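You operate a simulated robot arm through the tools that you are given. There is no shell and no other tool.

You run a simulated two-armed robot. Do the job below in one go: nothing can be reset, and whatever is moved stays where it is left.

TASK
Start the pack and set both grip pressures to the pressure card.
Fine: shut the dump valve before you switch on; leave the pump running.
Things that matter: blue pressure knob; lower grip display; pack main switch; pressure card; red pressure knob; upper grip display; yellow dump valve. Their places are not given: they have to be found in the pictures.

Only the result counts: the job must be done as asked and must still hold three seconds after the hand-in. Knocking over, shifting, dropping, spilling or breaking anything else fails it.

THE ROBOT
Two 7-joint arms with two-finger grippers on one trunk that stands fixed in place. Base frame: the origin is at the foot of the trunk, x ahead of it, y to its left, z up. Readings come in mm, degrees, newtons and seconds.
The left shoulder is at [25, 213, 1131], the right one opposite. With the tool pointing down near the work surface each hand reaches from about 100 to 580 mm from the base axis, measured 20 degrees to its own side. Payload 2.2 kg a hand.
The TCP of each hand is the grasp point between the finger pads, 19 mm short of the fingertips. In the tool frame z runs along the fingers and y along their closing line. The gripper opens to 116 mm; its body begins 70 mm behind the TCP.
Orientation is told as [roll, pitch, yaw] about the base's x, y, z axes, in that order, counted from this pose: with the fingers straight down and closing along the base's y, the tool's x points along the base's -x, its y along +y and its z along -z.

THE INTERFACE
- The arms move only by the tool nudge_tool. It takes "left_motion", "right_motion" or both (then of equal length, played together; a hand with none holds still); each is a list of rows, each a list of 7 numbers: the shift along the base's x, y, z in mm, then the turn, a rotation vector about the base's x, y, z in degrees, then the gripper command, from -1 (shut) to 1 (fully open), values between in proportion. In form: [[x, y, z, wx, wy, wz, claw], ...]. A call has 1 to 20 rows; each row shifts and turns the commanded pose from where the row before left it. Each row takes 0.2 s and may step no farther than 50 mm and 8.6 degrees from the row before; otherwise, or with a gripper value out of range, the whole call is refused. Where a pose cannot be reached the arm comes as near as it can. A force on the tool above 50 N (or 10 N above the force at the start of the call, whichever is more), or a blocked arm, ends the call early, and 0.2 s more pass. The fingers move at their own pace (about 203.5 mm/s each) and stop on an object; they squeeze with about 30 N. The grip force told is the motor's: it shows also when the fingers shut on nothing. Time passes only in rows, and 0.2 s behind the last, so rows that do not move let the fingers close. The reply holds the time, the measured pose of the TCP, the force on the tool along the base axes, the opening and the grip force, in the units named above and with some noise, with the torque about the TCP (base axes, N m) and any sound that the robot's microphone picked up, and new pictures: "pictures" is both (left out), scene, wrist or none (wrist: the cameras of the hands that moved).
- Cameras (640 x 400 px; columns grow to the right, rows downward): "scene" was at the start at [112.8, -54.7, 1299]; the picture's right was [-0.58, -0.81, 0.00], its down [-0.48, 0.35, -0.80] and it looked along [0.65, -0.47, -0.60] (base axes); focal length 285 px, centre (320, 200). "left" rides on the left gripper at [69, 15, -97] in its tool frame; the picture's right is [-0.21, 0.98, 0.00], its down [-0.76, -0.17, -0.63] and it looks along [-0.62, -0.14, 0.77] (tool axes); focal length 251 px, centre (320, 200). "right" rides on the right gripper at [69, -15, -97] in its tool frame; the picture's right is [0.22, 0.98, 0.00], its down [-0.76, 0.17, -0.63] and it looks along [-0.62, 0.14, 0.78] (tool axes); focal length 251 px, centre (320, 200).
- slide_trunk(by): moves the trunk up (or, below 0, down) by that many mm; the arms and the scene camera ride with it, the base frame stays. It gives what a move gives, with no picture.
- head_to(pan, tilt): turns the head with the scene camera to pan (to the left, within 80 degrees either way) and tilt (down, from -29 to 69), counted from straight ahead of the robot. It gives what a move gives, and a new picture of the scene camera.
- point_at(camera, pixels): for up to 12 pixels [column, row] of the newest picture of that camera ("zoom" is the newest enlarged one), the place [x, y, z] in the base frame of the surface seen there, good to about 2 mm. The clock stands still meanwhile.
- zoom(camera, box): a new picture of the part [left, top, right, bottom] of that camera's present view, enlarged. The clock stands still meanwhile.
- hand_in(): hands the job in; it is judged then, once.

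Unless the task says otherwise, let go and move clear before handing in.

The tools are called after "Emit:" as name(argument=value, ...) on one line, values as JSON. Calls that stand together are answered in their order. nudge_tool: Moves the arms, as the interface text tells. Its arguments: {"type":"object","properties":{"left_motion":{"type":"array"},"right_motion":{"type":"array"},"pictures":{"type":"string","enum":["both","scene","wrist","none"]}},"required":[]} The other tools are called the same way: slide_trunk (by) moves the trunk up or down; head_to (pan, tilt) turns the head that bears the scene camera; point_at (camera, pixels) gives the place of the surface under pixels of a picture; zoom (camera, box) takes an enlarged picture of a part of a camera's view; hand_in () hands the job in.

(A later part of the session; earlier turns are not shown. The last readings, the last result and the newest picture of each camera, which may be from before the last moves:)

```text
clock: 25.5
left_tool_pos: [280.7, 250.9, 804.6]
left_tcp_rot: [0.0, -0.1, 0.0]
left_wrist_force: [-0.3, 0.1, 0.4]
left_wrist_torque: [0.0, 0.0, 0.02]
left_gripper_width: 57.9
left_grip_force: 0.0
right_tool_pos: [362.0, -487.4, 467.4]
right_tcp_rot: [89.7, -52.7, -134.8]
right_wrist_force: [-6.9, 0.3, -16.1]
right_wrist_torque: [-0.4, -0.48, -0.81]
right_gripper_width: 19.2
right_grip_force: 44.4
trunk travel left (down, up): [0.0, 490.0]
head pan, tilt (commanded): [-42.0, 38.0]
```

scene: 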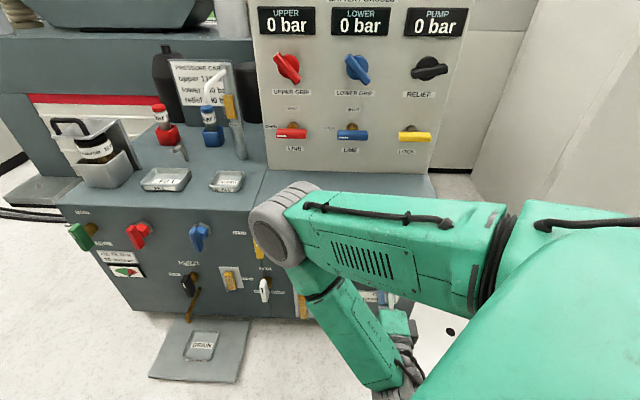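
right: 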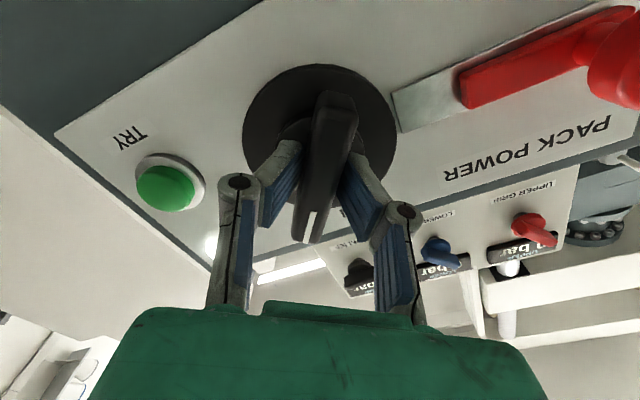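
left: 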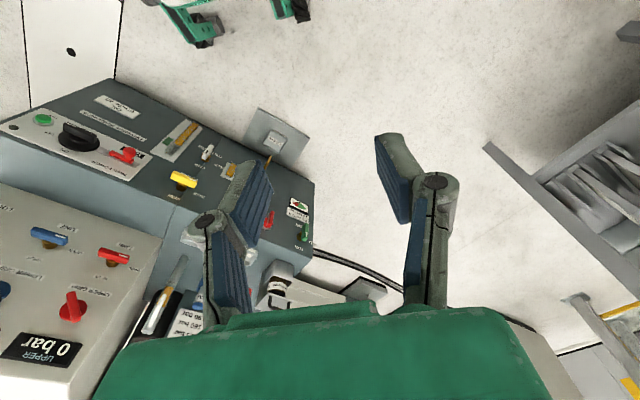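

It keeps turning smoothly (52° so far). I'll turn the remaining 37°.

Emit:
nudge_tool(right_motion=[[0, 0, -0.4, -5.303, 5.303, 0, -1], [0, 0, -0.4, -5.303, 5.303, 0, -1], [0, 0, -0.4, -5.303, 5.303, 0, -1], [0, 0, 0, -5.303, 5.303, 0, -1], [0, 0, 0, -5.303, 5.303, 0, -1]], pictures="both")

```text
clock: 26.7
left_tool_pos: [279.6, 250.7, 803.6]
left_tcp_rot: [0.1, -0.2, 0.0]
left_wrist_force: [0.9, 0.3, 0.5]
left_wrist_torque: [0.0, -0.02, 0.03]
left_gripper_width: 58.1
left_grip_force: 0.1
right_tool_pos: [361.6, -488.7, 468.0]
right_tcp_rot: [-84.9, -89.9, 39.7]
right_wrist_force: [-22.7, -9.8, -9.1]
right_wrist_torque: [0.25, 0.01, -0.39]
right_gripper_width: 18.8
right_grip_force: 44.3
trunk travel left (down, up): [0.0, 490.0]
head pan, tilt (commanded): [-42.0, 38.0]
```

scene: 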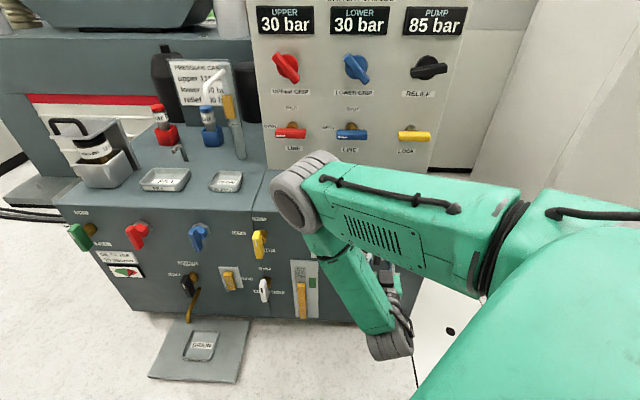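
right: 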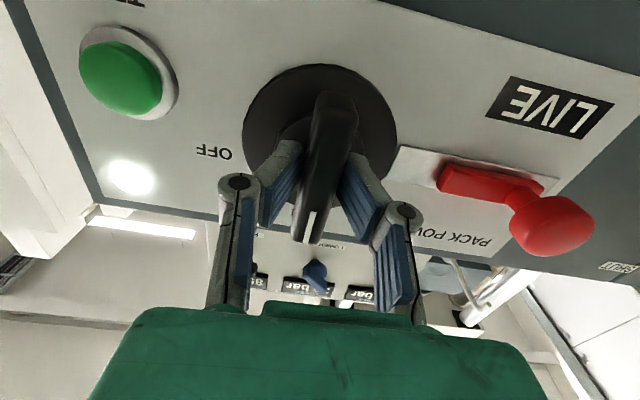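

The status tag now reads LIVE and the displays show UPPER 30, LOWER 30, PUMP 85 bar. I'll feel for the ON stop with 4° more, then undo and release.

Emit:
nudge_tool(right_motion=[[0, 0, 0, -2.83, 2.83, 0, -1], [0, 0, 0, 0, 0, 0, -1]], pictures="scene")

```text
clock: 27.3
left_tool_pos: [278.8, 251.5, 804.1]
left_tcp_rot: [0.1, -0.1, -0.1]
left_wrist_force: [0.1, -0.4, -0.8]
left_wrist_torque: [0.03, 0.02, 0.0]
left_gripper_width: 57.9
left_grip_force: 0.0
right_tool_pos: [360.5, -489.2, 467.5]
right_tcp_rot: [-89.8, -86.0, 44.4]
right_wrist_force: [-31.6, -13.6, -7.1]
right_wrist_torque: [0.79, -1.03, -0.55]
right_gripper_width: 20.2
right_grip_force: 44.5
trunk travel left (down, up): [0.0, 490.0]
head pan, tilt (commanded): [-42.0, 38.0]
```

scene: 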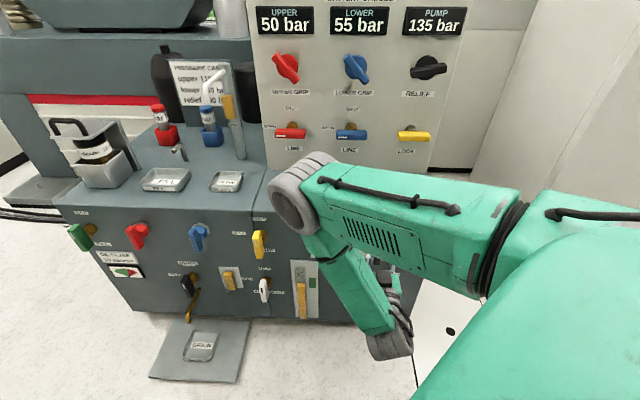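

The stop is felt (torque about 1.3 N m) and the pressures are climbing (50/55/135 bar). I'll undo the 4°, release and back straight off.

Emit:
nudge_tool(right_motion=[[0, 0, 0, 2.83, -2.83, 0, -1], [0, 0, 0, 0, 0, 0, -0.3], [0, 0, 0, 0, 0, 0, 0], [-14, 14, 0, 0, 0, 0, 0], [-14, 14, 0, 0, 0, 0, 0], [-14, 14, 0, 0, 0, 0, 0], [-14, 14, 0, 0, 0, 0, 0], [-14, 14, 0, 0, 0, 0, 0], [-14, 14, 0, 0, 0, 0, 0]], pictures="both")

```text
clock: 29.3
left_tool_pos: [280.3, 253.8, 803.0]
left_tcp_rot: [-0.1, 0.0, -0.1]
left_wrist_force: [-0.1, 0.0, 0.3]
left_wrist_torque: [0.07, 0.03, -0.02]
left_gripper_width: 58.0
left_grip_force: 0.0
right_tool_pos: [278.6, -399.9, 470.2]
right_tcp_rot: [-168.1, -89.9, 122.9]
right_wrist_force: [0.5, 0.1, 0.1]
right_wrist_torque: [-0.04, 0.02, 0.0]
right_gripper_width: 58.3
right_grip_force: 0.0
trunk travel left (down, up): [0.0, 490.0]
head pan, tilt (commanded): [-42.0, 38.0]
```

scene: 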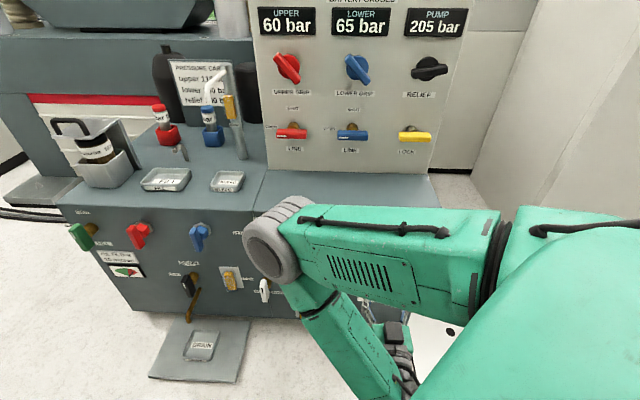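
right: 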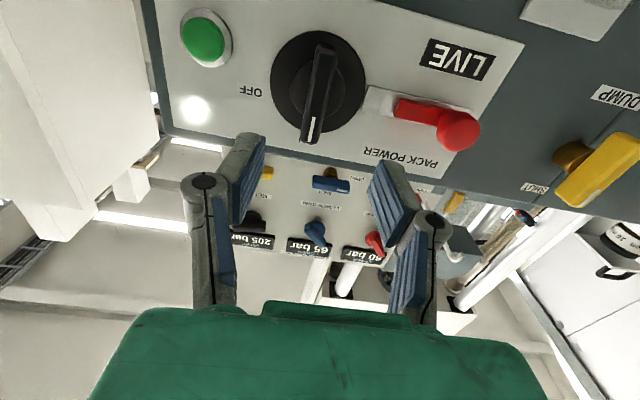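

Pump reads 205, upper 60, lower 65 and everything is LIVE. I'll look closely at the gauge panel and measure the knobs while the pressures settle.

Emit:
head_to(pan=-42, tilt=28)

Emit:
zoom(camera="scene", box=[240, 40, 480, 190])

```text
clock: 30.0
left_tool_pos: [281.1, 254.0, 801.9]
left_tcp_rot: [-0.1, -0.2, 0.0]
left_wrist_force: [-0.3, 0.4, 0.8]
left_wrist_torque: [0.0, 0.05, -0.03]
left_gripper_width: 57.9
left_grip_force: 0.1
right_tool_pos: [277.8, -403.7, 469.5]
right_tcp_rot: [-163.0, -90.0, 117.9]
right_wrist_force: [-0.8, 1.3, -0.6]
right_wrist_torque: [0.01, 0.01, -0.03]
right_gripper_width: 57.8
right_grip_force: 0.1
trunk travel left (down, up): [0.0, 490.0]
head pan, tilt (commanded): [-42.0, 28.0]
```

scene: 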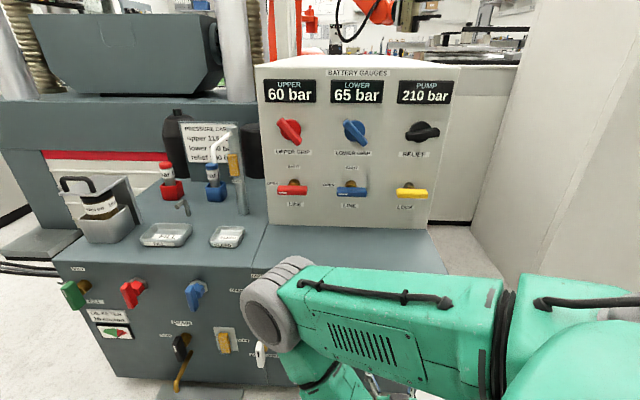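

```text
2.67 times, centred on (360, 115) of scene
```

zoom: 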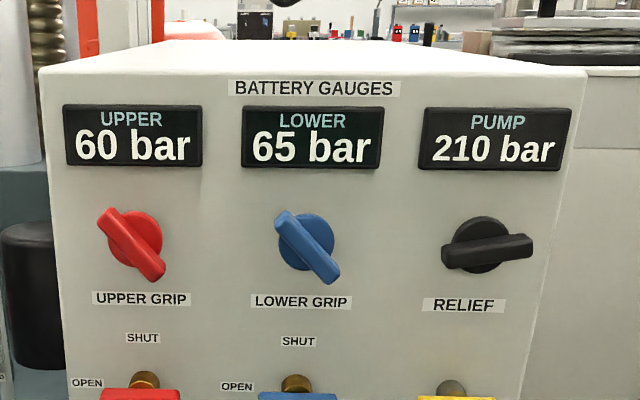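

Steady: UPPER 60, LOWER 65, PUMP 210 bar. Now I measure the red and blue knob bars precisely.

Emit:
zoom(camera="scene", box=[265, 105, 315, 155])

Emit:
point_at(camera="scene", pixels=[[281, 122], [288, 130], [297, 141], [293, 122], [283, 138], [347, 123], [355, 131], [363, 142], [359, 123], [349, 139], [293, 152], [353, 153]])

```text
8.00 times, centred on (290, 130) of scene
```

zoom: 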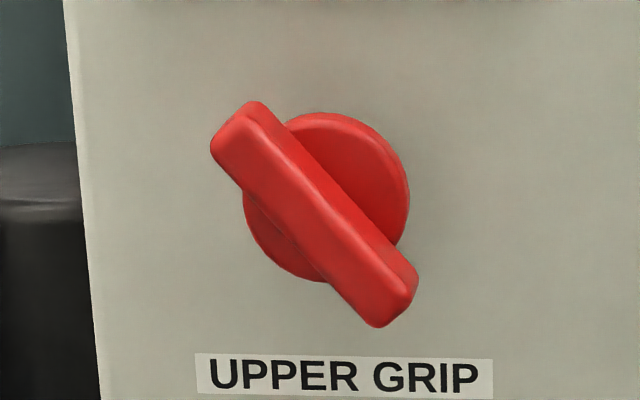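

```text
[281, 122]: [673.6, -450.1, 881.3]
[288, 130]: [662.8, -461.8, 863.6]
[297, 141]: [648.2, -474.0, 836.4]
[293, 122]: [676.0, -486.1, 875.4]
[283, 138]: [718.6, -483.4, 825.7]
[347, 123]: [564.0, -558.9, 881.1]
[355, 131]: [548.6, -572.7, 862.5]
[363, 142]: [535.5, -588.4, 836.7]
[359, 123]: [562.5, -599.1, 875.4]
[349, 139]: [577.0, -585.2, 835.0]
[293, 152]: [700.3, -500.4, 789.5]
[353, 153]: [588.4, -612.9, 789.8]
```

The red bar lies at s≈−141, z≈860, tilted about 38° counter-clockwise from upright, front at depth 794, its disc at 822; the blue one is alike at s≈17. I'll raise the right hand and bring it to a standoff before the red knob with its roll matched.

Emit:
nudge_tool(right_motion=[[0, 0, 39, 0, 0, 0, 0], [0, 0, 39, 0, 0, 0, 0], [0, 0, 39, 0, 0, 0, 0], [0, 0, 39, 0, 0, 0, 0], [0, 0, 39, 0, 0, 0, 0], [0, 0, 39, 0, 0, 0, 0], [0, 0, 39, 0, 0, 0, 0], [0, 0, 39, 0, 0, 0, 0], [0, 0, 39, 0, 0, 0, 0], [0, 0, 39, 0, 0, 0, 0]], pictures="both")

```text
clock: 32.2
left_tool_pos: [279.7, 253.4, 802.4]
left_tcp_rot: [-0.2, -0.1, 0.0]
left_wrist_force: [0.0, 0.2, -0.6]
left_wrist_torque: [-0.03, -0.01, 0.02]
left_gripper_width: 58.0
left_grip_force: 0.1
right_tool_pos: [392.9, -366.2, 708.8]
right_tcp_rot: [-161.7, -89.8, 116.5]
right_wrist_force: [-0.2, 1.1, -0.4]
right_wrist_torque: [-0.02, -0.01, -0.01]
right_gripper_width: 58.1
right_grip_force: 0.0
right hand out of reach, approached as far as the arm can: row 4, 5, 6, 7, 8, 9, 10
trunk travel left (down, up): [0.0, 490.0]
head pan, tilt (commanded): [-42.0, 28.0]
```

scene: 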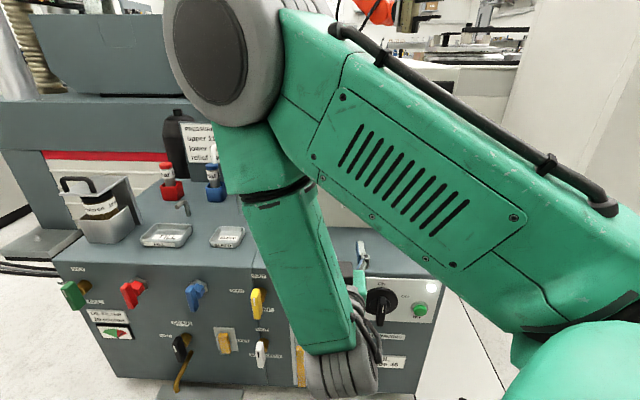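
right: 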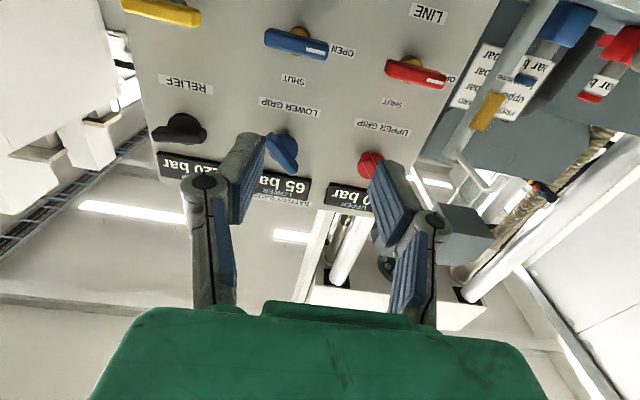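

The arm could not follow straight up so close in; it stands at [393,−366,709] with its elbow high in front of the head camera. Raising the trunk 150 mm brings the hand to knob height, and I'll then use the left hand's camera to watch the displays.

Emit:
slide_trunk(by=150)

Emit:
nudge_tool(left_motion=[[20, -20, 10, 0, 0, -7.5, 0], [20, -20, 10, 0, 0, -7.5, 0], [20, -20, 10, 0, 0, -7.5, 0], [20, -20, 10, 0, 0, -7.5, 0], [20, -20, 10, 0, 0, -7.5, 0], [20, -20, 10, 0, 0, -7.5, 0], [20, -20, 10, 0, 0, -7.5, 0], [20, -20, 10, -6.0, -4.5, 0, 0], [20, -20, 10, -6.0, -4.5, 0, 0], [20, -20, 10, -6.0, -4.5, 0, 0], [0, 0, 0, -6.0, -4.5, 0, 0], [0, 0, 0, -6.0, -4.5, 0, 0]], pictures="both")

```text
clock: 33.9
left_tool_pos: [280.3, 254.0, 952.5]
left_tcp_rot: [-0.2, -0.1, 0.0]
left_wrist_force: [-0.9, 0.3, -0.7]
left_wrist_torque: [-0.02, 0.0, 0.01]
left_gripper_width: 58.2
left_grip_force: 0.1
right_tool_pos: [393.6, -366.5, 859.2]
right_tcp_rot: [-167.4, -89.8, 122.2]
right_wrist_force: [0.3, -0.5, 1.0]
right_wrist_torque: [0.0, -0.01, -0.02]
right_gripper_width: 58.2
right_grip_force: 0.1
trunk travel left (down, up): [-150.0, 340.0]
head pan, tilt (commanded): [-42.0, 28.0]
```

```text
clock: 36.5
left_tool_pos: [480.4, 54.2, 1053.4]
left_tcp_rot: [-0.7, -37.8, -52.2]
left_wrist_force: [0.2, 0.1, -0.2]
left_wrist_torque: [-0.02, 0.02, -0.02]
left_gripper_width: 58.0
left_grip_force: 0.0
right_tool_pos: [394.2, -365.7, 859.5]
right_tcp_rot: [-162.6, -89.8, 117.3]
right_wrist_force: [0.3, -0.2, 0.2]
right_wrist_torque: [-0.03, 0.0, 0.01]
right_gripper_width: 58.1
right_grip_force: 0.0
trunk travel left (down, up): [-150.0, 340.0]
head pan, tilt (commanded): [-42.0, 28.0]
```

scene: 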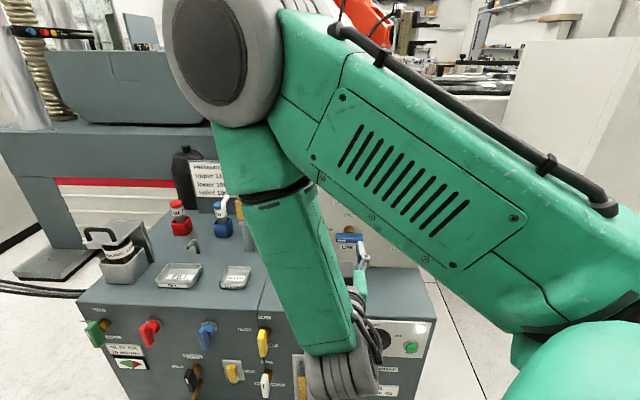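
left: 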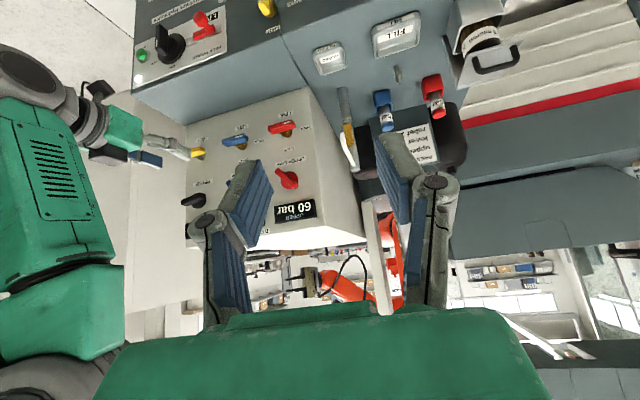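

The left camera shows UPPER 60 bar at (295,210), but its finger hides LOWER. I'll open the left fingers and yaw it a bit more, while the right hand goes to the red-knob standoff with −38° roll.

Emit:
nudge_tool(left_motion=[[0, 0, 0, 0, 0, -5, 1], [0, 0, 0, 0, 0, -5, 1], [0, 0, 0, 0, 0, 0, 1], [0, 0, 0, 0, 0, 0, 1], [0, 0, 0, 0, 0, 0, 1], [0, 0, 0, 0, 0, 0, 1], [0, 0, 0, 0, 0, 0, 1], [0, 0, 0, 0, 0, 0, 1]], right_motion=[[23.3, -1.9, 0.2, -3.36, 3.36, 0, 0], [23.3, -1.9, 0.2, -3.36, 3.36, 0, 0], [23.3, -1.9, 0.2, -3.36, 3.36, 0, 0], [23.3, -1.9, 0.2, -3.36, 3.36, 0, 0], [23.3, -1.9, 0.2, -3.36, 3.36, 0, 0], [23.3, -1.9, 0.2, -3.36, 3.36, 0, 0], [23.3, -1.9, 0.2, -3.36, 3.36, 0, 0], [23.3, -1.9, 0.2, -3.36, 3.36, 0, 0]], pictures="both")

```text
clock: 38.3
left_tool_pos: [481.1, 51.6, 1051.9]
left_tcp_rot: [-0.7, -37.6, -62.2]
left_wrist_force: [0.4, 0.1, 0.2]
left_wrist_torque: [-0.03, 0.0, -0.02]
left_gripper_width: 115.9
left_grip_force: 0.0
right_tool_pos: [580.6, -382.3, 859.6]
right_tcp_rot: [-90.3, -51.8, 45.4]
right_wrist_force: [-0.4, 0.2, 0.1]
right_wrist_torque: [0.0, 0.03, 0.04]
right_gripper_width: 58.5
right_grip_force: 0.1
trunk travel left (down, up): [-150.0, 340.0]
head pan, tilt (commanded): [-42.0, 28.0]
```

scene: 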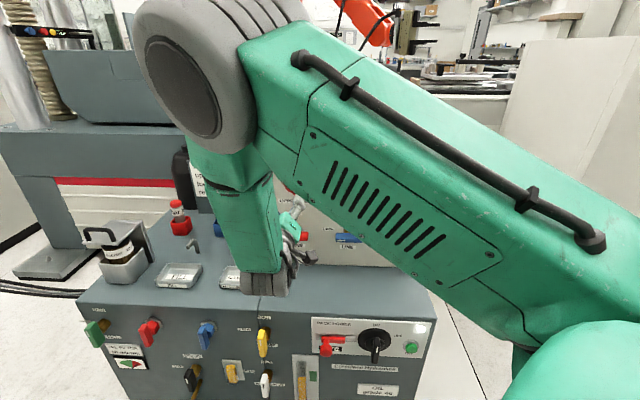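
right: 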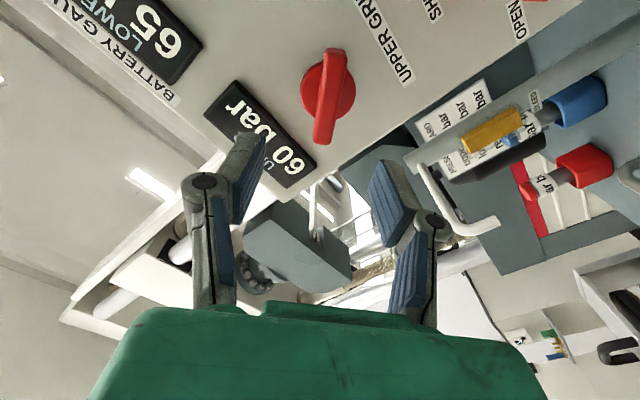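
left: 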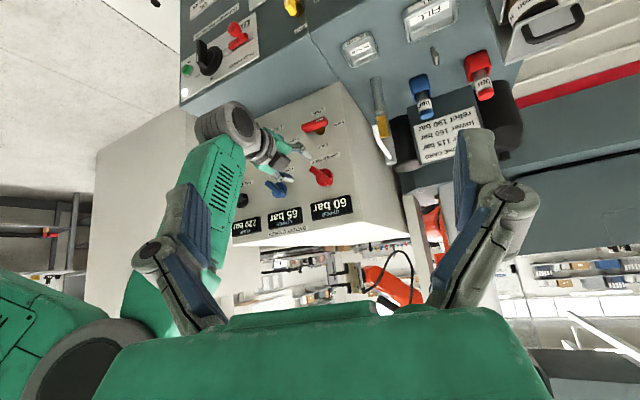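

The left camera now sees all three displays (UPPER 60, LOWER 65, PUMP about 220 at (247,222)), and the red bar is ahead of the right hand at (325,95). I'll check the displays and the knob's place from the right camera.

Emit:
zoom(camera="left", box=[220, 110, 370, 250])

Emit:
zoom(camera="right", box=[260, 20, 400, 160])

Emit:
point_at(camera="right", pixels=[[332, 55], [326, 95], [321, 138], [313, 95], [342, 95], [350, 95], [306, 90]])

```text
2.86 times, centred on (295, 180) of left
```

zoom: 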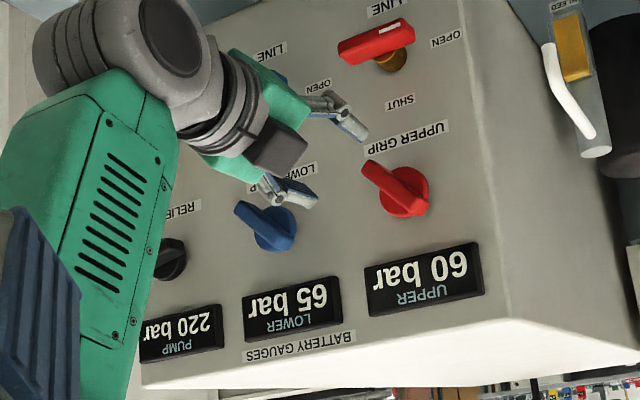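

```text
2.86 times, centred on (330, 90) of right
```

zoom: 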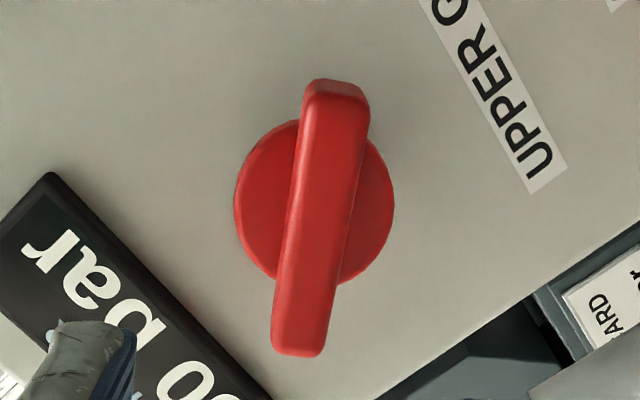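

```text
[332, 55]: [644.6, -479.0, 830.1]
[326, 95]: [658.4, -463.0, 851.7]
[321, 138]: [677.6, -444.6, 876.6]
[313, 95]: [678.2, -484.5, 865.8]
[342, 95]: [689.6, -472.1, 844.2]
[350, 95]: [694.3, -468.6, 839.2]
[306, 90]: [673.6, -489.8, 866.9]
```

Emit:
point_at(camera="zoom", pixels=[[240, 205], [388, 200], [275, 135], [380, 165], [258, 260], [350, 270], [287, 124], [340, 90], [298, 350], [318, 220], [335, 220], [300, 220]])

```text
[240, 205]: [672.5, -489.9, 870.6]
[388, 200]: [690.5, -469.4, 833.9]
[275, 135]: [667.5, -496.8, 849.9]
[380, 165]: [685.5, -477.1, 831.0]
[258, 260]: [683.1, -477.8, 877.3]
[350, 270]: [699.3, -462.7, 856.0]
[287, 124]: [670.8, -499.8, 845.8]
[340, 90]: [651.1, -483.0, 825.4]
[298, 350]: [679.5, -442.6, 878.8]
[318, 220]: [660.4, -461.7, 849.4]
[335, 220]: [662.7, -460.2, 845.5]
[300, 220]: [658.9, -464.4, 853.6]
```

The disc fit puts the red axis at s≈−144, z≈853 (bar tilt about 41°). I'll trim the alignment and advance to depth 799.

Emit:
nudge_tool(right_motion=[[1.2, 1.2, -3.3, -0.7, 0.7, 0, 0], [1.2, 1.2, -3.3, -0.7, 0.7, 0, 0], [12, -12, 0, -0.35, 0.35, 0, 0], [12, -12, 0, -0.35, 0.35, 0, 0], [12, -12, 0, 0, 0, 0, 0], [12, -12, 0, 0, 0, 0, 0], [12, -12, 0, 0, 0, 0, 0], [12, -12, 0, 0, 0, 0, 0], [11, -11, 0, 0, 0, 0, 0]], pictures="both")

```text
clock: 40.3
left_tool_pos: [480.6, 51.8, 1052.6]
left_tcp_rot: [-0.7, -37.6, -62.3]
left_wrist_force: [-0.5, 0.3, -0.1]
left_wrist_torque: [0.01, 0.02, 0.0]
left_gripper_width: 116.0
left_grip_force: 0.1
right_tool_pos: [665.7, -464.6, 853.0]
right_tcp_rot: [-90.2, -49.0, 45.4]
right_wrist_force: [0.2, -0.4, 0.6]
right_wrist_torque: [-0.01, -0.02, -0.02]
right_gripper_width: 57.9
right_grip_force: 0.0
trunk travel left (down, up): [-150.0, 340.0]
head pan, tilt (commanded): [-42.0, 28.0]
```

scene: 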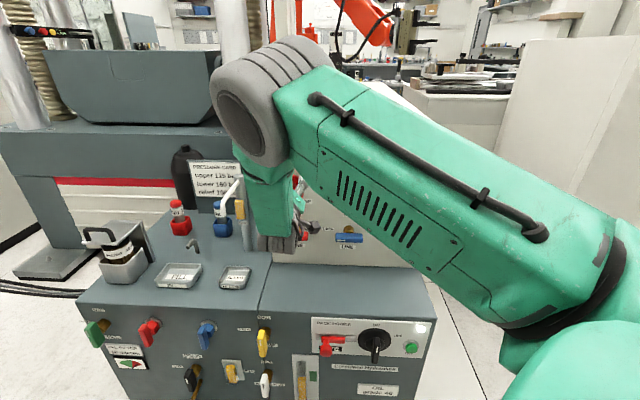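
right: 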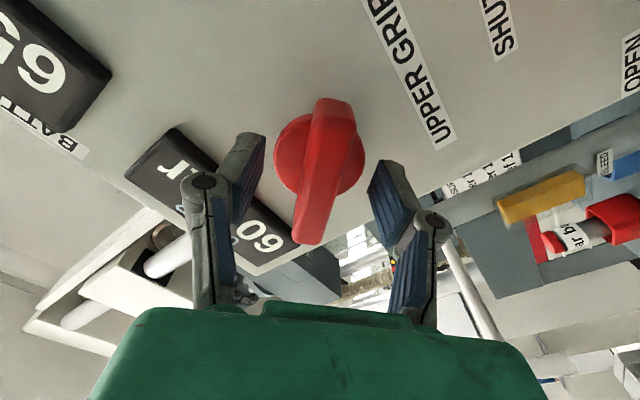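

The red bar sits between the pads at (325,170), depth 799. I'll close on it.

Emit:
nudge_tool(right_motion=[[0, 0, 0, 0, 0, 0, -0.3], [0, 0, 0, 0, 0, 0, -0.6], [0, 0, 0, 0, 0, 0, -1], [0, 0, 0, 0, 0, 0, -1]], pictures="both")

Emit:
zoom(camera="left", box=[220, 110, 370, 250])

```text
clock: 41.3
left_tool_pos: [481.3, 52.9, 1053.1]
left_tcp_rot: [-0.7, -37.6, -62.2]
left_wrist_force: [-0.6, 0.0, -0.1]
left_wrist_torque: [-0.01, -0.03, 0.0]
left_gripper_width: 116.2
left_grip_force: 0.0
right_tool_pos: [665.1, -464.2, 852.7]
right_tcp_rot: [-90.4, -49.0, 45.3]
right_wrist_force: [1.1, -0.5, -1.3]
right_wrist_torque: [-0.03, 0.02, 0.05]
right_gripper_width: 18.8
right_grip_force: 44.2
trunk travel left (down, up): [-150.0, 340.0]
head pan, tilt (commanded): [-42.0, 28.0]
```

scene: 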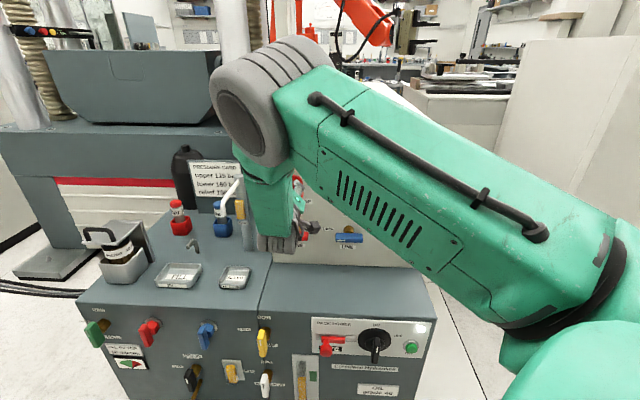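
right: 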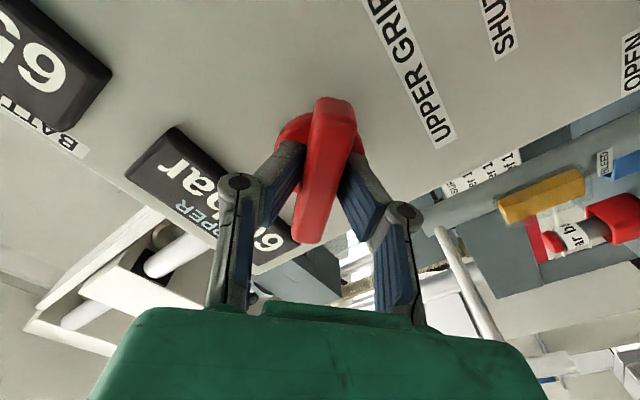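

```text
2.86 times, centred on (295, 180) of left
```

zoom: 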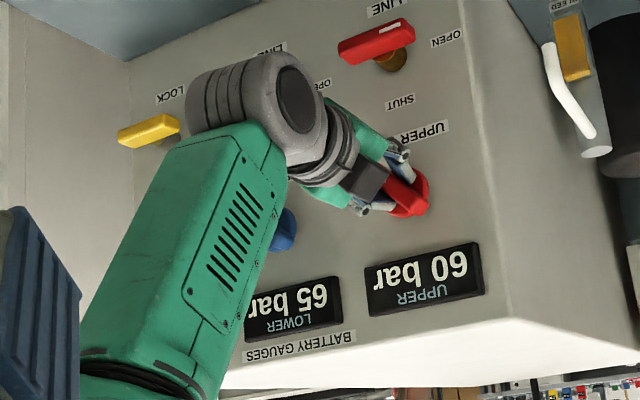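

A gentle centred grip, and the left camera shows UPPER 60 and LOWER 65 clearly. I'll turn the red knob 15° clockwise to learn its rate.

Emit:
nudge_tool(right_motion=[[0, 0, 0, 5.303, -5.303, 0, -1], [0, 0, 0, 5.303, -5.303, 0, -1], [0, 0, 0, 0, 0, 0, -1], [0, 0, 0, 0, 0, 0, -1]], pictures="wrist")

Emit:
zoom(camera="left", box=[220, 110, 370, 250])

```text
clock: 42.3
left_tool_pos: [481.5, 52.6, 1053.2]
left_tcp_rot: [-0.7, -37.6, -62.2]
left_wrist_force: [0.3, -0.3, 0.5]
left_wrist_torque: [-0.02, 0.03, 0.0]
left_gripper_width: 116.2
left_grip_force: 0.3
right_tool_pos: [667.2, -463.5, 852.2]
right_tcp_rot: [-90.4, -64.0, 45.4]
right_wrist_force: [9.0, 1.6, -5.3]
right_wrist_torque: [-0.16, -0.13, 0.33]
right_gripper_width: 19.1
right_grip_force: 44.0
trunk travel left (down, up): [-150.0, 340.0]
head pan, tilt (commanded): [-42.0, 28.0]
```

right: 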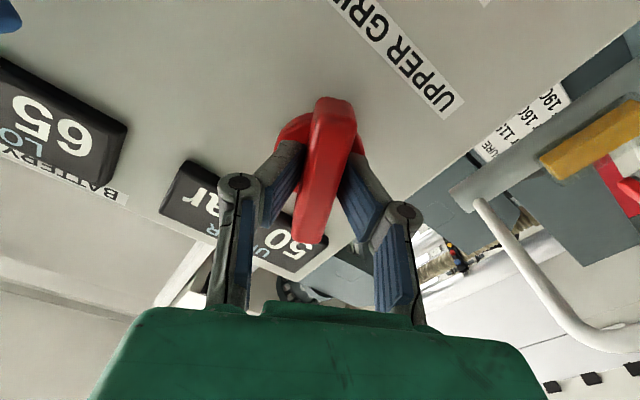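

```text
2.86 times, centred on (295, 180) of left
```

zoom: 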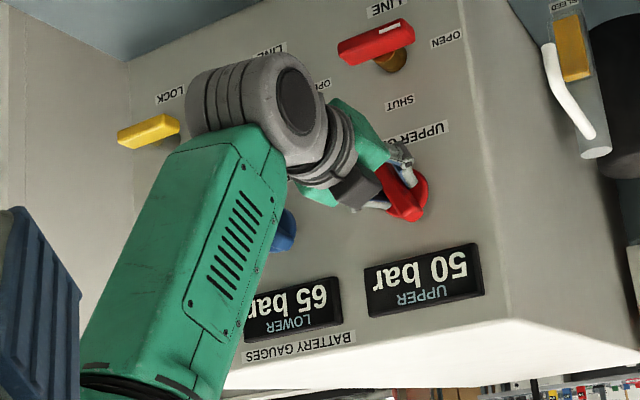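

Clockwise lowered UPPER to 50 bar, so the knob raises counter-clockwise at roughly 0.67 bar per degree. I'll turn back 45° counter-clockwise and watch.

Emit:
nudge_tool(right_motion=[[0, 0, 0, -5.303, 5.303, 0, -1], [0, 0, 0, -5.303, 5.303, 0, -1], [0, 0, 0, -5.303, 5.303, 0, -1], [0, 0, 0, -5.303, 5.303, 0, -1], [0, 0, 0, -5.303, 5.303, 0, -1], [0, 0, 0, -5.303, 5.303, 0, -1], [0, 0, 0, 0, 0, 0, -1], [0, 0, 0, 0, 0, 0, -1], [0, 0, 0, 0, 0, 0, -1]], pictures="both")

Emit:
zoom(camera="left", box=[220, 110, 370, 250])

```text
clock: 44.3
left_tool_pos: [480.1, 51.5, 1052.8]
left_tcp_rot: [-0.6, -37.6, -62.2]
left_wrist_force: [1.0, -0.2, 0.0]
left_wrist_torque: [0.01, 0.03, -0.01]
left_gripper_width: 116.0
left_grip_force: 0.0
right_tool_pos: [665.5, -464.4, 855.2]
right_tcp_rot: [-90.3, -19.1, 45.3]
right_wrist_force: [9.8, -7.4, 8.6]
right_wrist_torque: [0.07, 0.04, -0.79]
right_gripper_width: 19.2
right_grip_force: 43.8
trunk travel left (down, up): [-150.0, 340.0]
head pan, tilt (commanded): [-42.0, 28.0]
```

scene: 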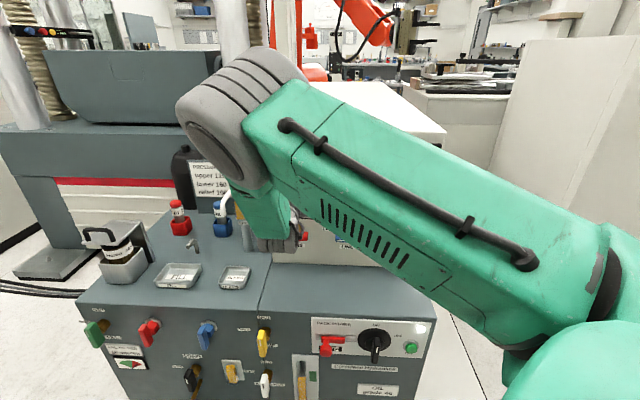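
right: 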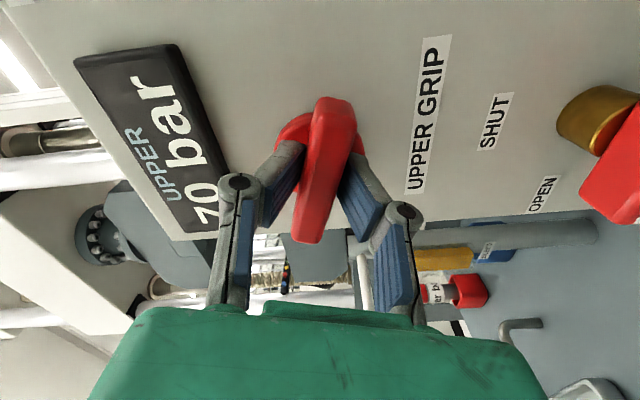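

```text
2.86 times, centred on (295, 180) of left
```

zoom: 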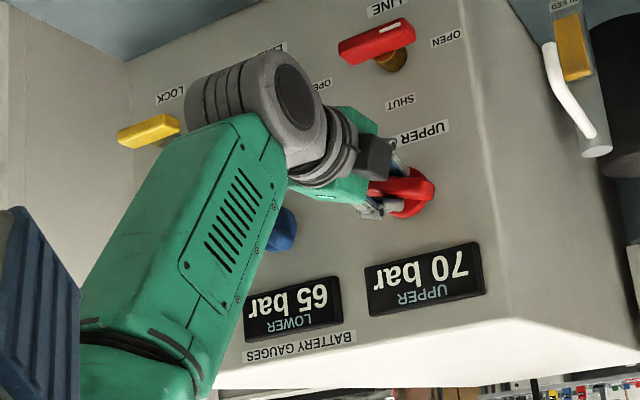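

UPPER reads 70 at this angle; I'll wait a second to see whether it still moves (lag).

Emit:
nudge_tool(right_motion=[[0, 0, 0, 0, 0, 0, -1], [0, 0, 0, 0, 0, 0, -1], [0, 0, 0, 0, 0, 0, -1], [0, 0, 0, 0, 0, 0, -1], [0, 0, 0, 0, 0, 0, -1]], pictures="none")

Emit:
zoom(camera="left", box=[220, 110, 370, 250])

```text
clock: 45.5
left_tool_pos: [480.2, 51.9, 1053.5]
left_tcp_rot: [-0.5, -37.6, -62.4]
left_wrist_force: [0.8, 0.1, -0.7]
left_wrist_torque: [-0.02, -0.01, 0.0]
left_gripper_width: 115.9
left_grip_force: 0.1
right_tool_pos: [665.3, -463.1, 854.0]
right_tcp_rot: [-90.3, -19.1, 45.2]
right_wrist_force: [12.3, -10.8, 14.9]
right_wrist_torque: [-0.03, -0.07, -0.42]
right_gripper_width: 19.0
right_grip_force: 44.3
trunk travel left (down, up): [-150.0, 340.0]
head pan, tilt (commanded): [-42.0, 28.0]
```

```text
2.86 times, centred on (295, 180) of left
```

zoom: 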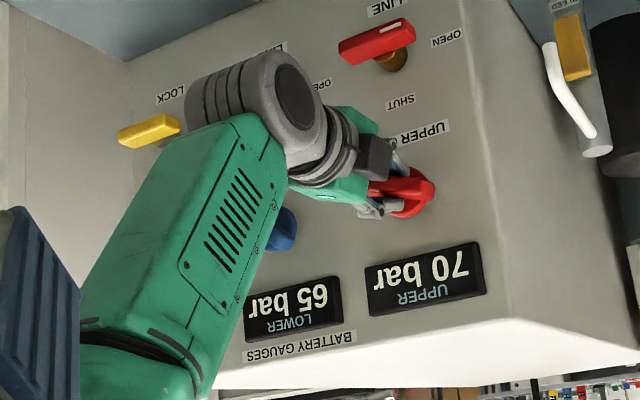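

UPPER holds at 70, so the rate is about 0.4 bar/degree and roughly 110° more is needed; I'll re-grip the symmetric bar. First 20° further to upright-across, then release and back off.

Emit:
nudge_tool(right_motion=[[0, 0, -0.5, -5.303, 5.303, 0, -1], [0, 0, -0.5, -5.303, 5.303, 0, -1], [0, 0, 0, -3.536, 3.536, 0, -1], [0, 0, 0, 0, 0, 0, -1], [0, 0, 0, 0, 0, 0, -1]], pictures="wrist")

Emit:
zoom(camera="left", box=[220, 110, 370, 250])

```text
clock: 46.7
left_tool_pos: [480.9, 51.4, 1053.3]
left_tcp_rot: [-0.6, -37.7, -62.4]
left_wrist_force: [-0.4, 0.5, 0.2]
left_wrist_torque: [0.01, 0.03, 0.0]
left_gripper_width: 116.1
left_grip_force: 0.0
right_tool_pos: [665.1, -463.1, 856.0]
right_tcp_rot: [-90.3, 1.0, 45.2]
right_wrist_force: [14.5, -13.1, 21.9]
right_wrist_torque: [-0.18, -0.23, 0.74]
right_gripper_width: 19.1
right_grip_force: 44.4
trunk travel left (down, up): [-150.0, 340.0]
head pan, tilt (commanded): [-42.0, 28.0]
```

right: 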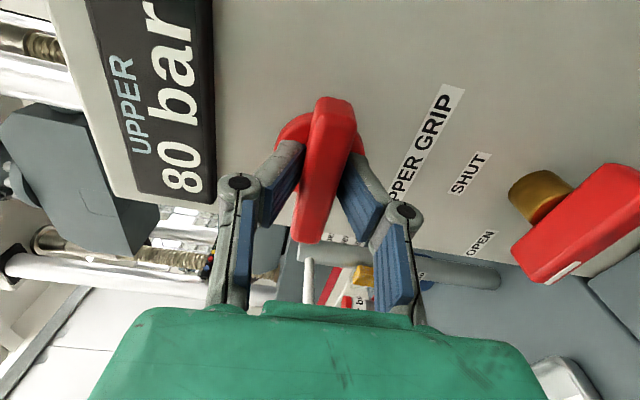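

```text
2.86 times, centred on (295, 180) of left
```

zoom: 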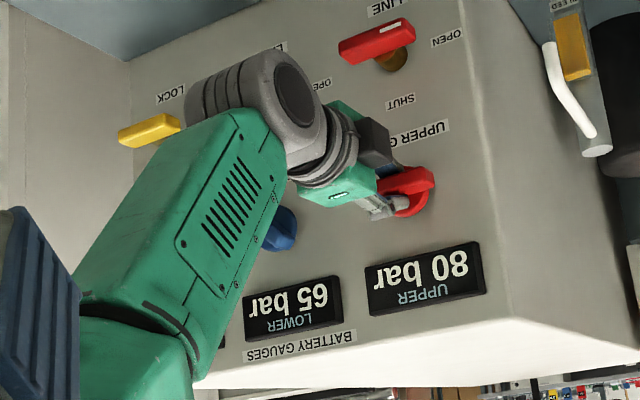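

UPPER reads 80 with the bar lying across. I'll release, back off 60 mm and roll the hand 180° clockwise to take the bar afresh (first half now).

Emit:
nudge_tool(right_motion=[[0, 0, 0, 0, 0, 0, -0.3], [0, 0, 0, 0, 0, 0, 0], [-10.6, 10.6, 0, 0, 0, 0, 0], [-10.6, 10.6, 0, 0, 0, 0, 0], [-10.6, 10.6, 0, 0, 0, 0, 0], [-10.6, 10.6, 0, 0, 0, 0, 0], [0, 0, 0, 5.303, -5.303, 0, 0], [0, 0, 0, 5.303, -5.303, 0, 0], [0, 0, 0, 5.303, -5.303, 0, 0], [0, 0, 0, 5.303, -5.303, 0, 0], [0, 0, 0, 5.303, -5.303, 0, 0], [0, 0, 0, 5.303, -5.303, 0, 0], [0, 0, 0, 5.303, -5.303, 0, 0], [0, 0, 0, 5.303, -5.303, 0, 0], [0, 0, 0, 5.303, -5.303, 0, 0], [0, 0, 0, 5.303, -5.303, 0, 0], [0, 0, 0, 5.303, -5.303, 0, 0], [0, 0, 0, 5.303, -5.303, 0, 0]], pictures="wrist")

Emit:
nudge_tool(right_motion=[[0, 0, 0, 5.303, -5.303, 0, 0], [0, 0, 0, 5.303, -5.303, 0, 0], [0, 0, 0, 5.303, -5.303, 0, 0], [0, 0, 0, 5.303, -5.303, 0, 0], [0, 0, 0, 5.303, -5.303, 0, 0], [0, 0, 0, 5.303, -5.303, 0, 0], [0, 0, 0, 5.303, -5.303, 0, 0], [0, 0, 0, 5.303, -5.303, 0, 0], [0, 0, 0, 5.303, -5.303, 0, 0], [0, 0, 0, 5.303, -5.303, 0, 0], [0, 0, 0, 5.303, -5.303, 0, 0], [0, 0, 0, 5.303, -5.303, 0, 0]], pictures="wrist")

Emit:
zoom(camera="left", box=[220, 110, 370, 250])

```text
clock: 50.5
left_tool_pos: [479.4, 51.9, 1051.9]
left_tcp_rot: [-0.6, -37.7, -62.2]
left_wrist_force: [-1.1, -0.3, 0.0]
left_wrist_torque: [0.02, 0.02, 0.0]
left_gripper_width: 116.1
left_grip_force: 0.1
right_tool_pos: [622.6, -421.8, 854.1]
right_tcp_rot: [-103.2, -89.1, 58.1]
right_wrist_force: [-0.2, -0.9, 0.0]
right_wrist_torque: [-0.06, -0.04, -0.02]
right_gripper_width: 58.1
right_grip_force: 0.0
trunk travel left (down, up): [-150.0, 340.0]
head pan, tilt (commanded): [-42.0, 28.0]
```

right: 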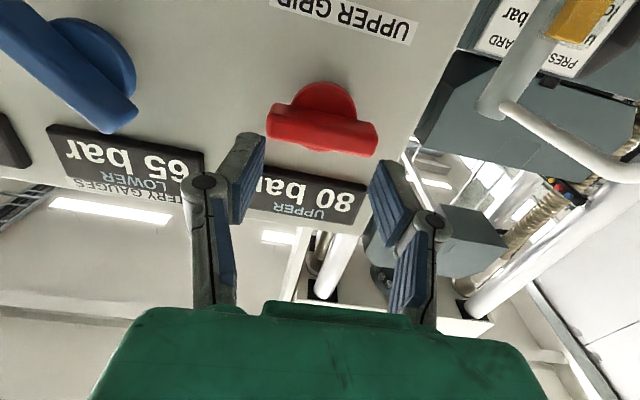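

```text
clock: 53.1
left_tool_pos: [479.9, 51.1, 1053.8]
left_tcp_rot: [-0.6, -37.6, -62.3]
left_wrist_force: [0.1, -0.8, 0.0]
left_wrist_torque: [0.0, -0.01, 0.01]
left_gripper_width: 116.0
left_grip_force: 0.1
right_tool_pos: [622.5, -420.8, 852.4]
right_tcp_rot: [89.7, -1.0, -135.2]
right_wrist_force: [0.1, 0.3, 0.6]
right_wrist_torque: [0.0, 0.02, 0.01]
right_gripper_width: 57.8
right_grip_force: 0.0
trunk travel left (down, up): [-150.0, 340.0]
head pan, tilt (commanded): [-42.0, 28.0]
```

right: 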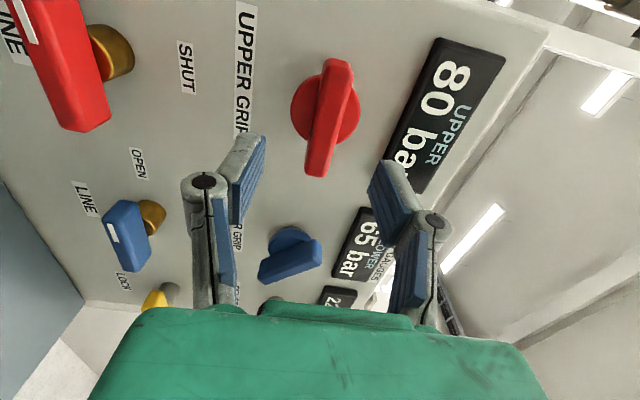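

```text
2.86 times, centred on (295, 180) of left
```

zoom: 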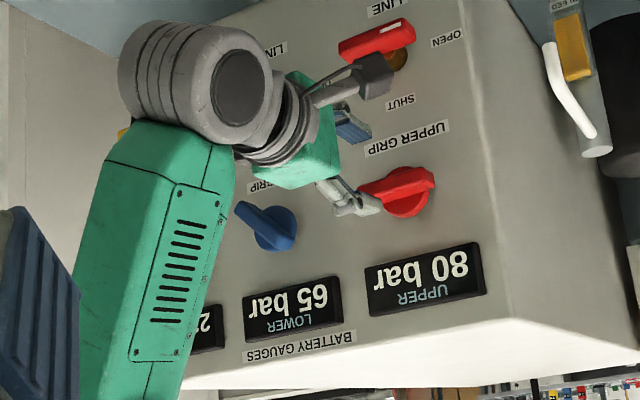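

The hand is rolled to +89° and faces the bar again, UPPER steady at 80. I'll trim to the refined axis (s≈−145, z≈856), advance and close.

Emit:
nudge_tool(right_motion=[[1.9, 1.9, 3.6, 0, 0, 0, 0], [8.6, -8.6, 0, 0, 0, 0, 0], [8.6, -8.6, 0, 0, 0, 0, 0], [8.6, -8.6, 0, 0, 0, 0, 0], [8.6, -8.6, 0, 0, 0, 0, 0], [8.6, -8.6, 0, 0, 0, 0, 0], [0, 0, 0, 0, 0, 0, -0.3], [0, 0, 0, 0, 0, 0, -0.6], [0, 0, 0, 0, 0, 0, -1], [0, 0, 0, 0, 0, 0, -1]], pictures="wrist")

Emit:
zoom(camera="left", box=[220, 110, 370, 250])

```text
clock: 55.3
left_tool_pos: [480.2, 52.0, 1053.2]
left_tcp_rot: [-0.6, -37.6, -62.4]
left_wrist_force: [-1.0, 0.0, 0.7]
left_wrist_torque: [0.0, -0.01, 0.03]
left_gripper_width: 116.0
left_grip_force: 0.0
right_tool_pos: [666.6, -462.9, 855.1]
right_tcp_rot: [89.6, -1.1, -135.2]
right_wrist_force: [0.1, 0.3, -3.1]
right_wrist_torque: [0.01, 0.03, 0.22]
right_gripper_width: 19.2
right_grip_force: 43.4
trunk travel left (down, up): [-150.0, 340.0]
head pan, tilt (commanded): [-42.0, 28.0]
```

right: 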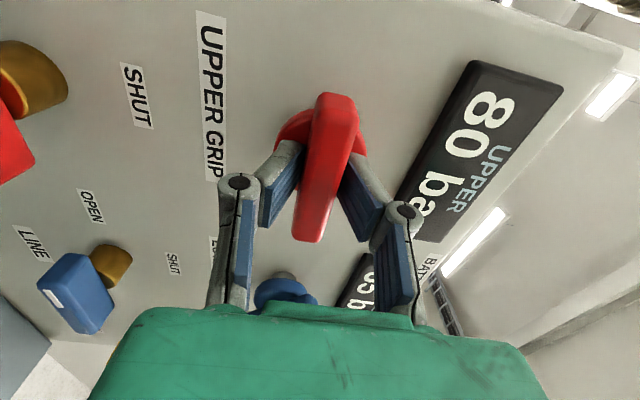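

```text
2.86 times, centred on (295, 180) of left
```

zoom: 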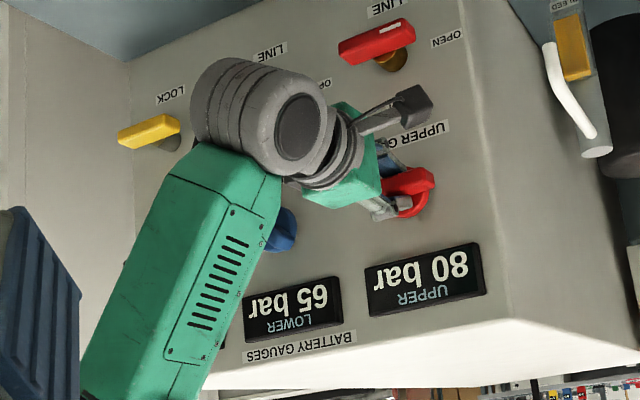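

Clean grip with almost no load. I'll turn 60° counter-clockwise and let it settle.

Emit:
nudge_tool(right_motion=[[0, 0, 0, -5.303, 5.303, 0, -1], [0, 0, 0, -5.303, 5.303, 0, -1], [0, 0, 0, -5.303, 5.303, 0, -1], [0, 0, 0, -5.303, 5.303, 0, -1], [0, 0, 0, -5.303, 5.303, 0, -1], [0, 0, 0, -5.303, 5.303, 0, -1], [0, 0, 0, -5.303, 5.303, 0, -1], [0, 0, 0, -5.303, 5.303, 0, -1], [0, 0, 0, 0, 0, 0, -1], [0, 0, 0, 0, 0, 0, -1], [0, 0, 0, 0, 0, 0, -1]], pictures="wrist")

Emit:
zoom(camera="left", box=[220, 110, 370, 250])

```text
clock: 57.7
left_tool_pos: [480.6, 50.6, 1052.5]
left_tcp_rot: [-0.6, -37.6, -62.3]
left_wrist_force: [-0.6, -0.9, 0.3]
left_wrist_torque: [-0.01, 0.01, 0.0]
left_gripper_width: 115.8
left_grip_force: 0.0
right_tool_pos: [667.9, -463.0, 855.1]
right_tcp_rot: [89.9, -61.0, -135.2]
right_wrist_force: [0.2, 0.6, -8.9]
right_wrist_torque: [-0.01, -0.07, -0.08]
right_gripper_width: 19.2
right_grip_force: 44.2
trunk travel left (down, up): [-150.0, 340.0]
head pan, tilt (commanded): [-42.0, 28.0]
```

right: 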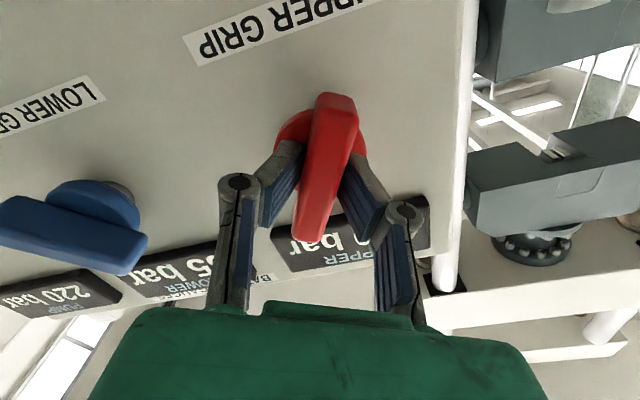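

```text
2.86 times, centred on (295, 180) of left
```

zoom: 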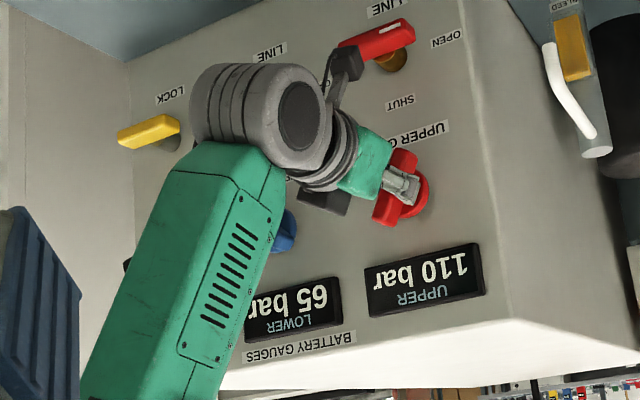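

UPPER is 110. I'll creep 4° further and see when the display flips to 115, so that I can centre within that step.

Emit:
nudge_tool(right_motion=[[0, 0, 0, -2.83, 2.83, 0, -1], [0, 0, 0, 0, 0, 0, -1], [0, 0, 0, 0, 0, 0, -1], [0, 0, 0, 0, 0, 0, -1]], pictures="none")

Emit:
zoom(camera="left", box=[270, 170, 370, 250])

```text
clock: 58.7
left_tool_pos: [480.4, 51.4, 1051.5]
left_tcp_rot: [-0.6, -37.5, -62.3]
left_wrist_force: [-0.5, 0.0, -0.7]
left_wrist_torque: [0.0, 0.02, 0.05]
left_gripper_width: 116.2
left_grip_force: 0.2
right_tool_pos: [666.6, -461.9, 855.0]
right_tcp_rot: [89.9, -65.0, -135.2]
right_wrist_force: [-0.7, 1.4, -8.9]
right_wrist_torque: [0.56, 0.56, 0.34]
right_gripper_width: 19.1
right_grip_force: 44.2
trunk travel left (down, up): [-150.0, 340.0]
head pan, tilt (commanded): [-42.0, 28.0]
```

```text
5.00 times, centred on (320, 210) of left
```

zoom: 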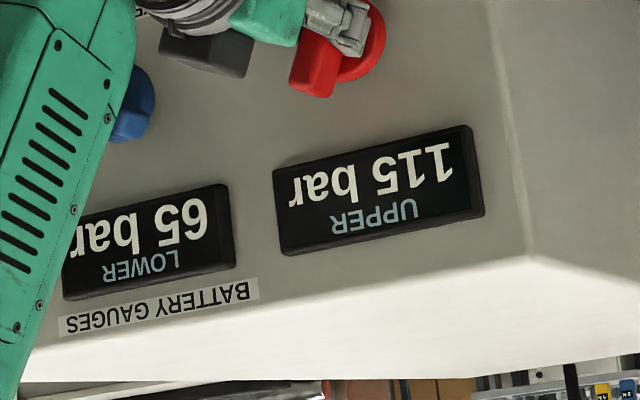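

It flipped to 115, so I'm just past 112.5; about 4° more centres it. I'll do that and check.

Emit:
nudge_tool(right_motion=[[0, 0, 0, -2.83, 2.83, 0, -1], [0, 0, 0, 0, 0, 0, -1], [0, 0, 0, 0, 0, 0, -1], [0, 0, 0, 0, 0, 0, -1]], pictures="none")

Emit:
zoom(camera="left", box=[270, 170, 370, 250])

```text
clock: 59.7
left_tool_pos: [480.2, 50.7, 1052.1]
left_tcp_rot: [-0.6, -37.6, -62.2]
left_wrist_force: [0.3, 0.2, -0.3]
left_wrist_torque: [-0.02, 0.01, 0.0]
left_gripper_width: 116.0
left_grip_force: 0.1
right_tool_pos: [668.6, -461.3, 854.6]
right_tcp_rot: [89.9, -68.9, -135.3]
right_wrist_force: [-1.3, 2.6, -8.8]
right_wrist_torque: [0.27, 0.21, 0.04]
right_gripper_width: 19.1
right_grip_force: 43.8
trunk travel left (down, up): [-150.0, 340.0]
head pan, tilt (commanded): [-42.0, 28.0]
```

```text
5.00 times, centred on (320, 210) of left
```

zoom: 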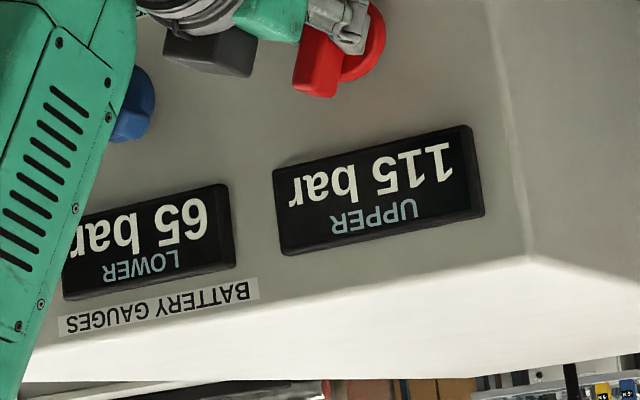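

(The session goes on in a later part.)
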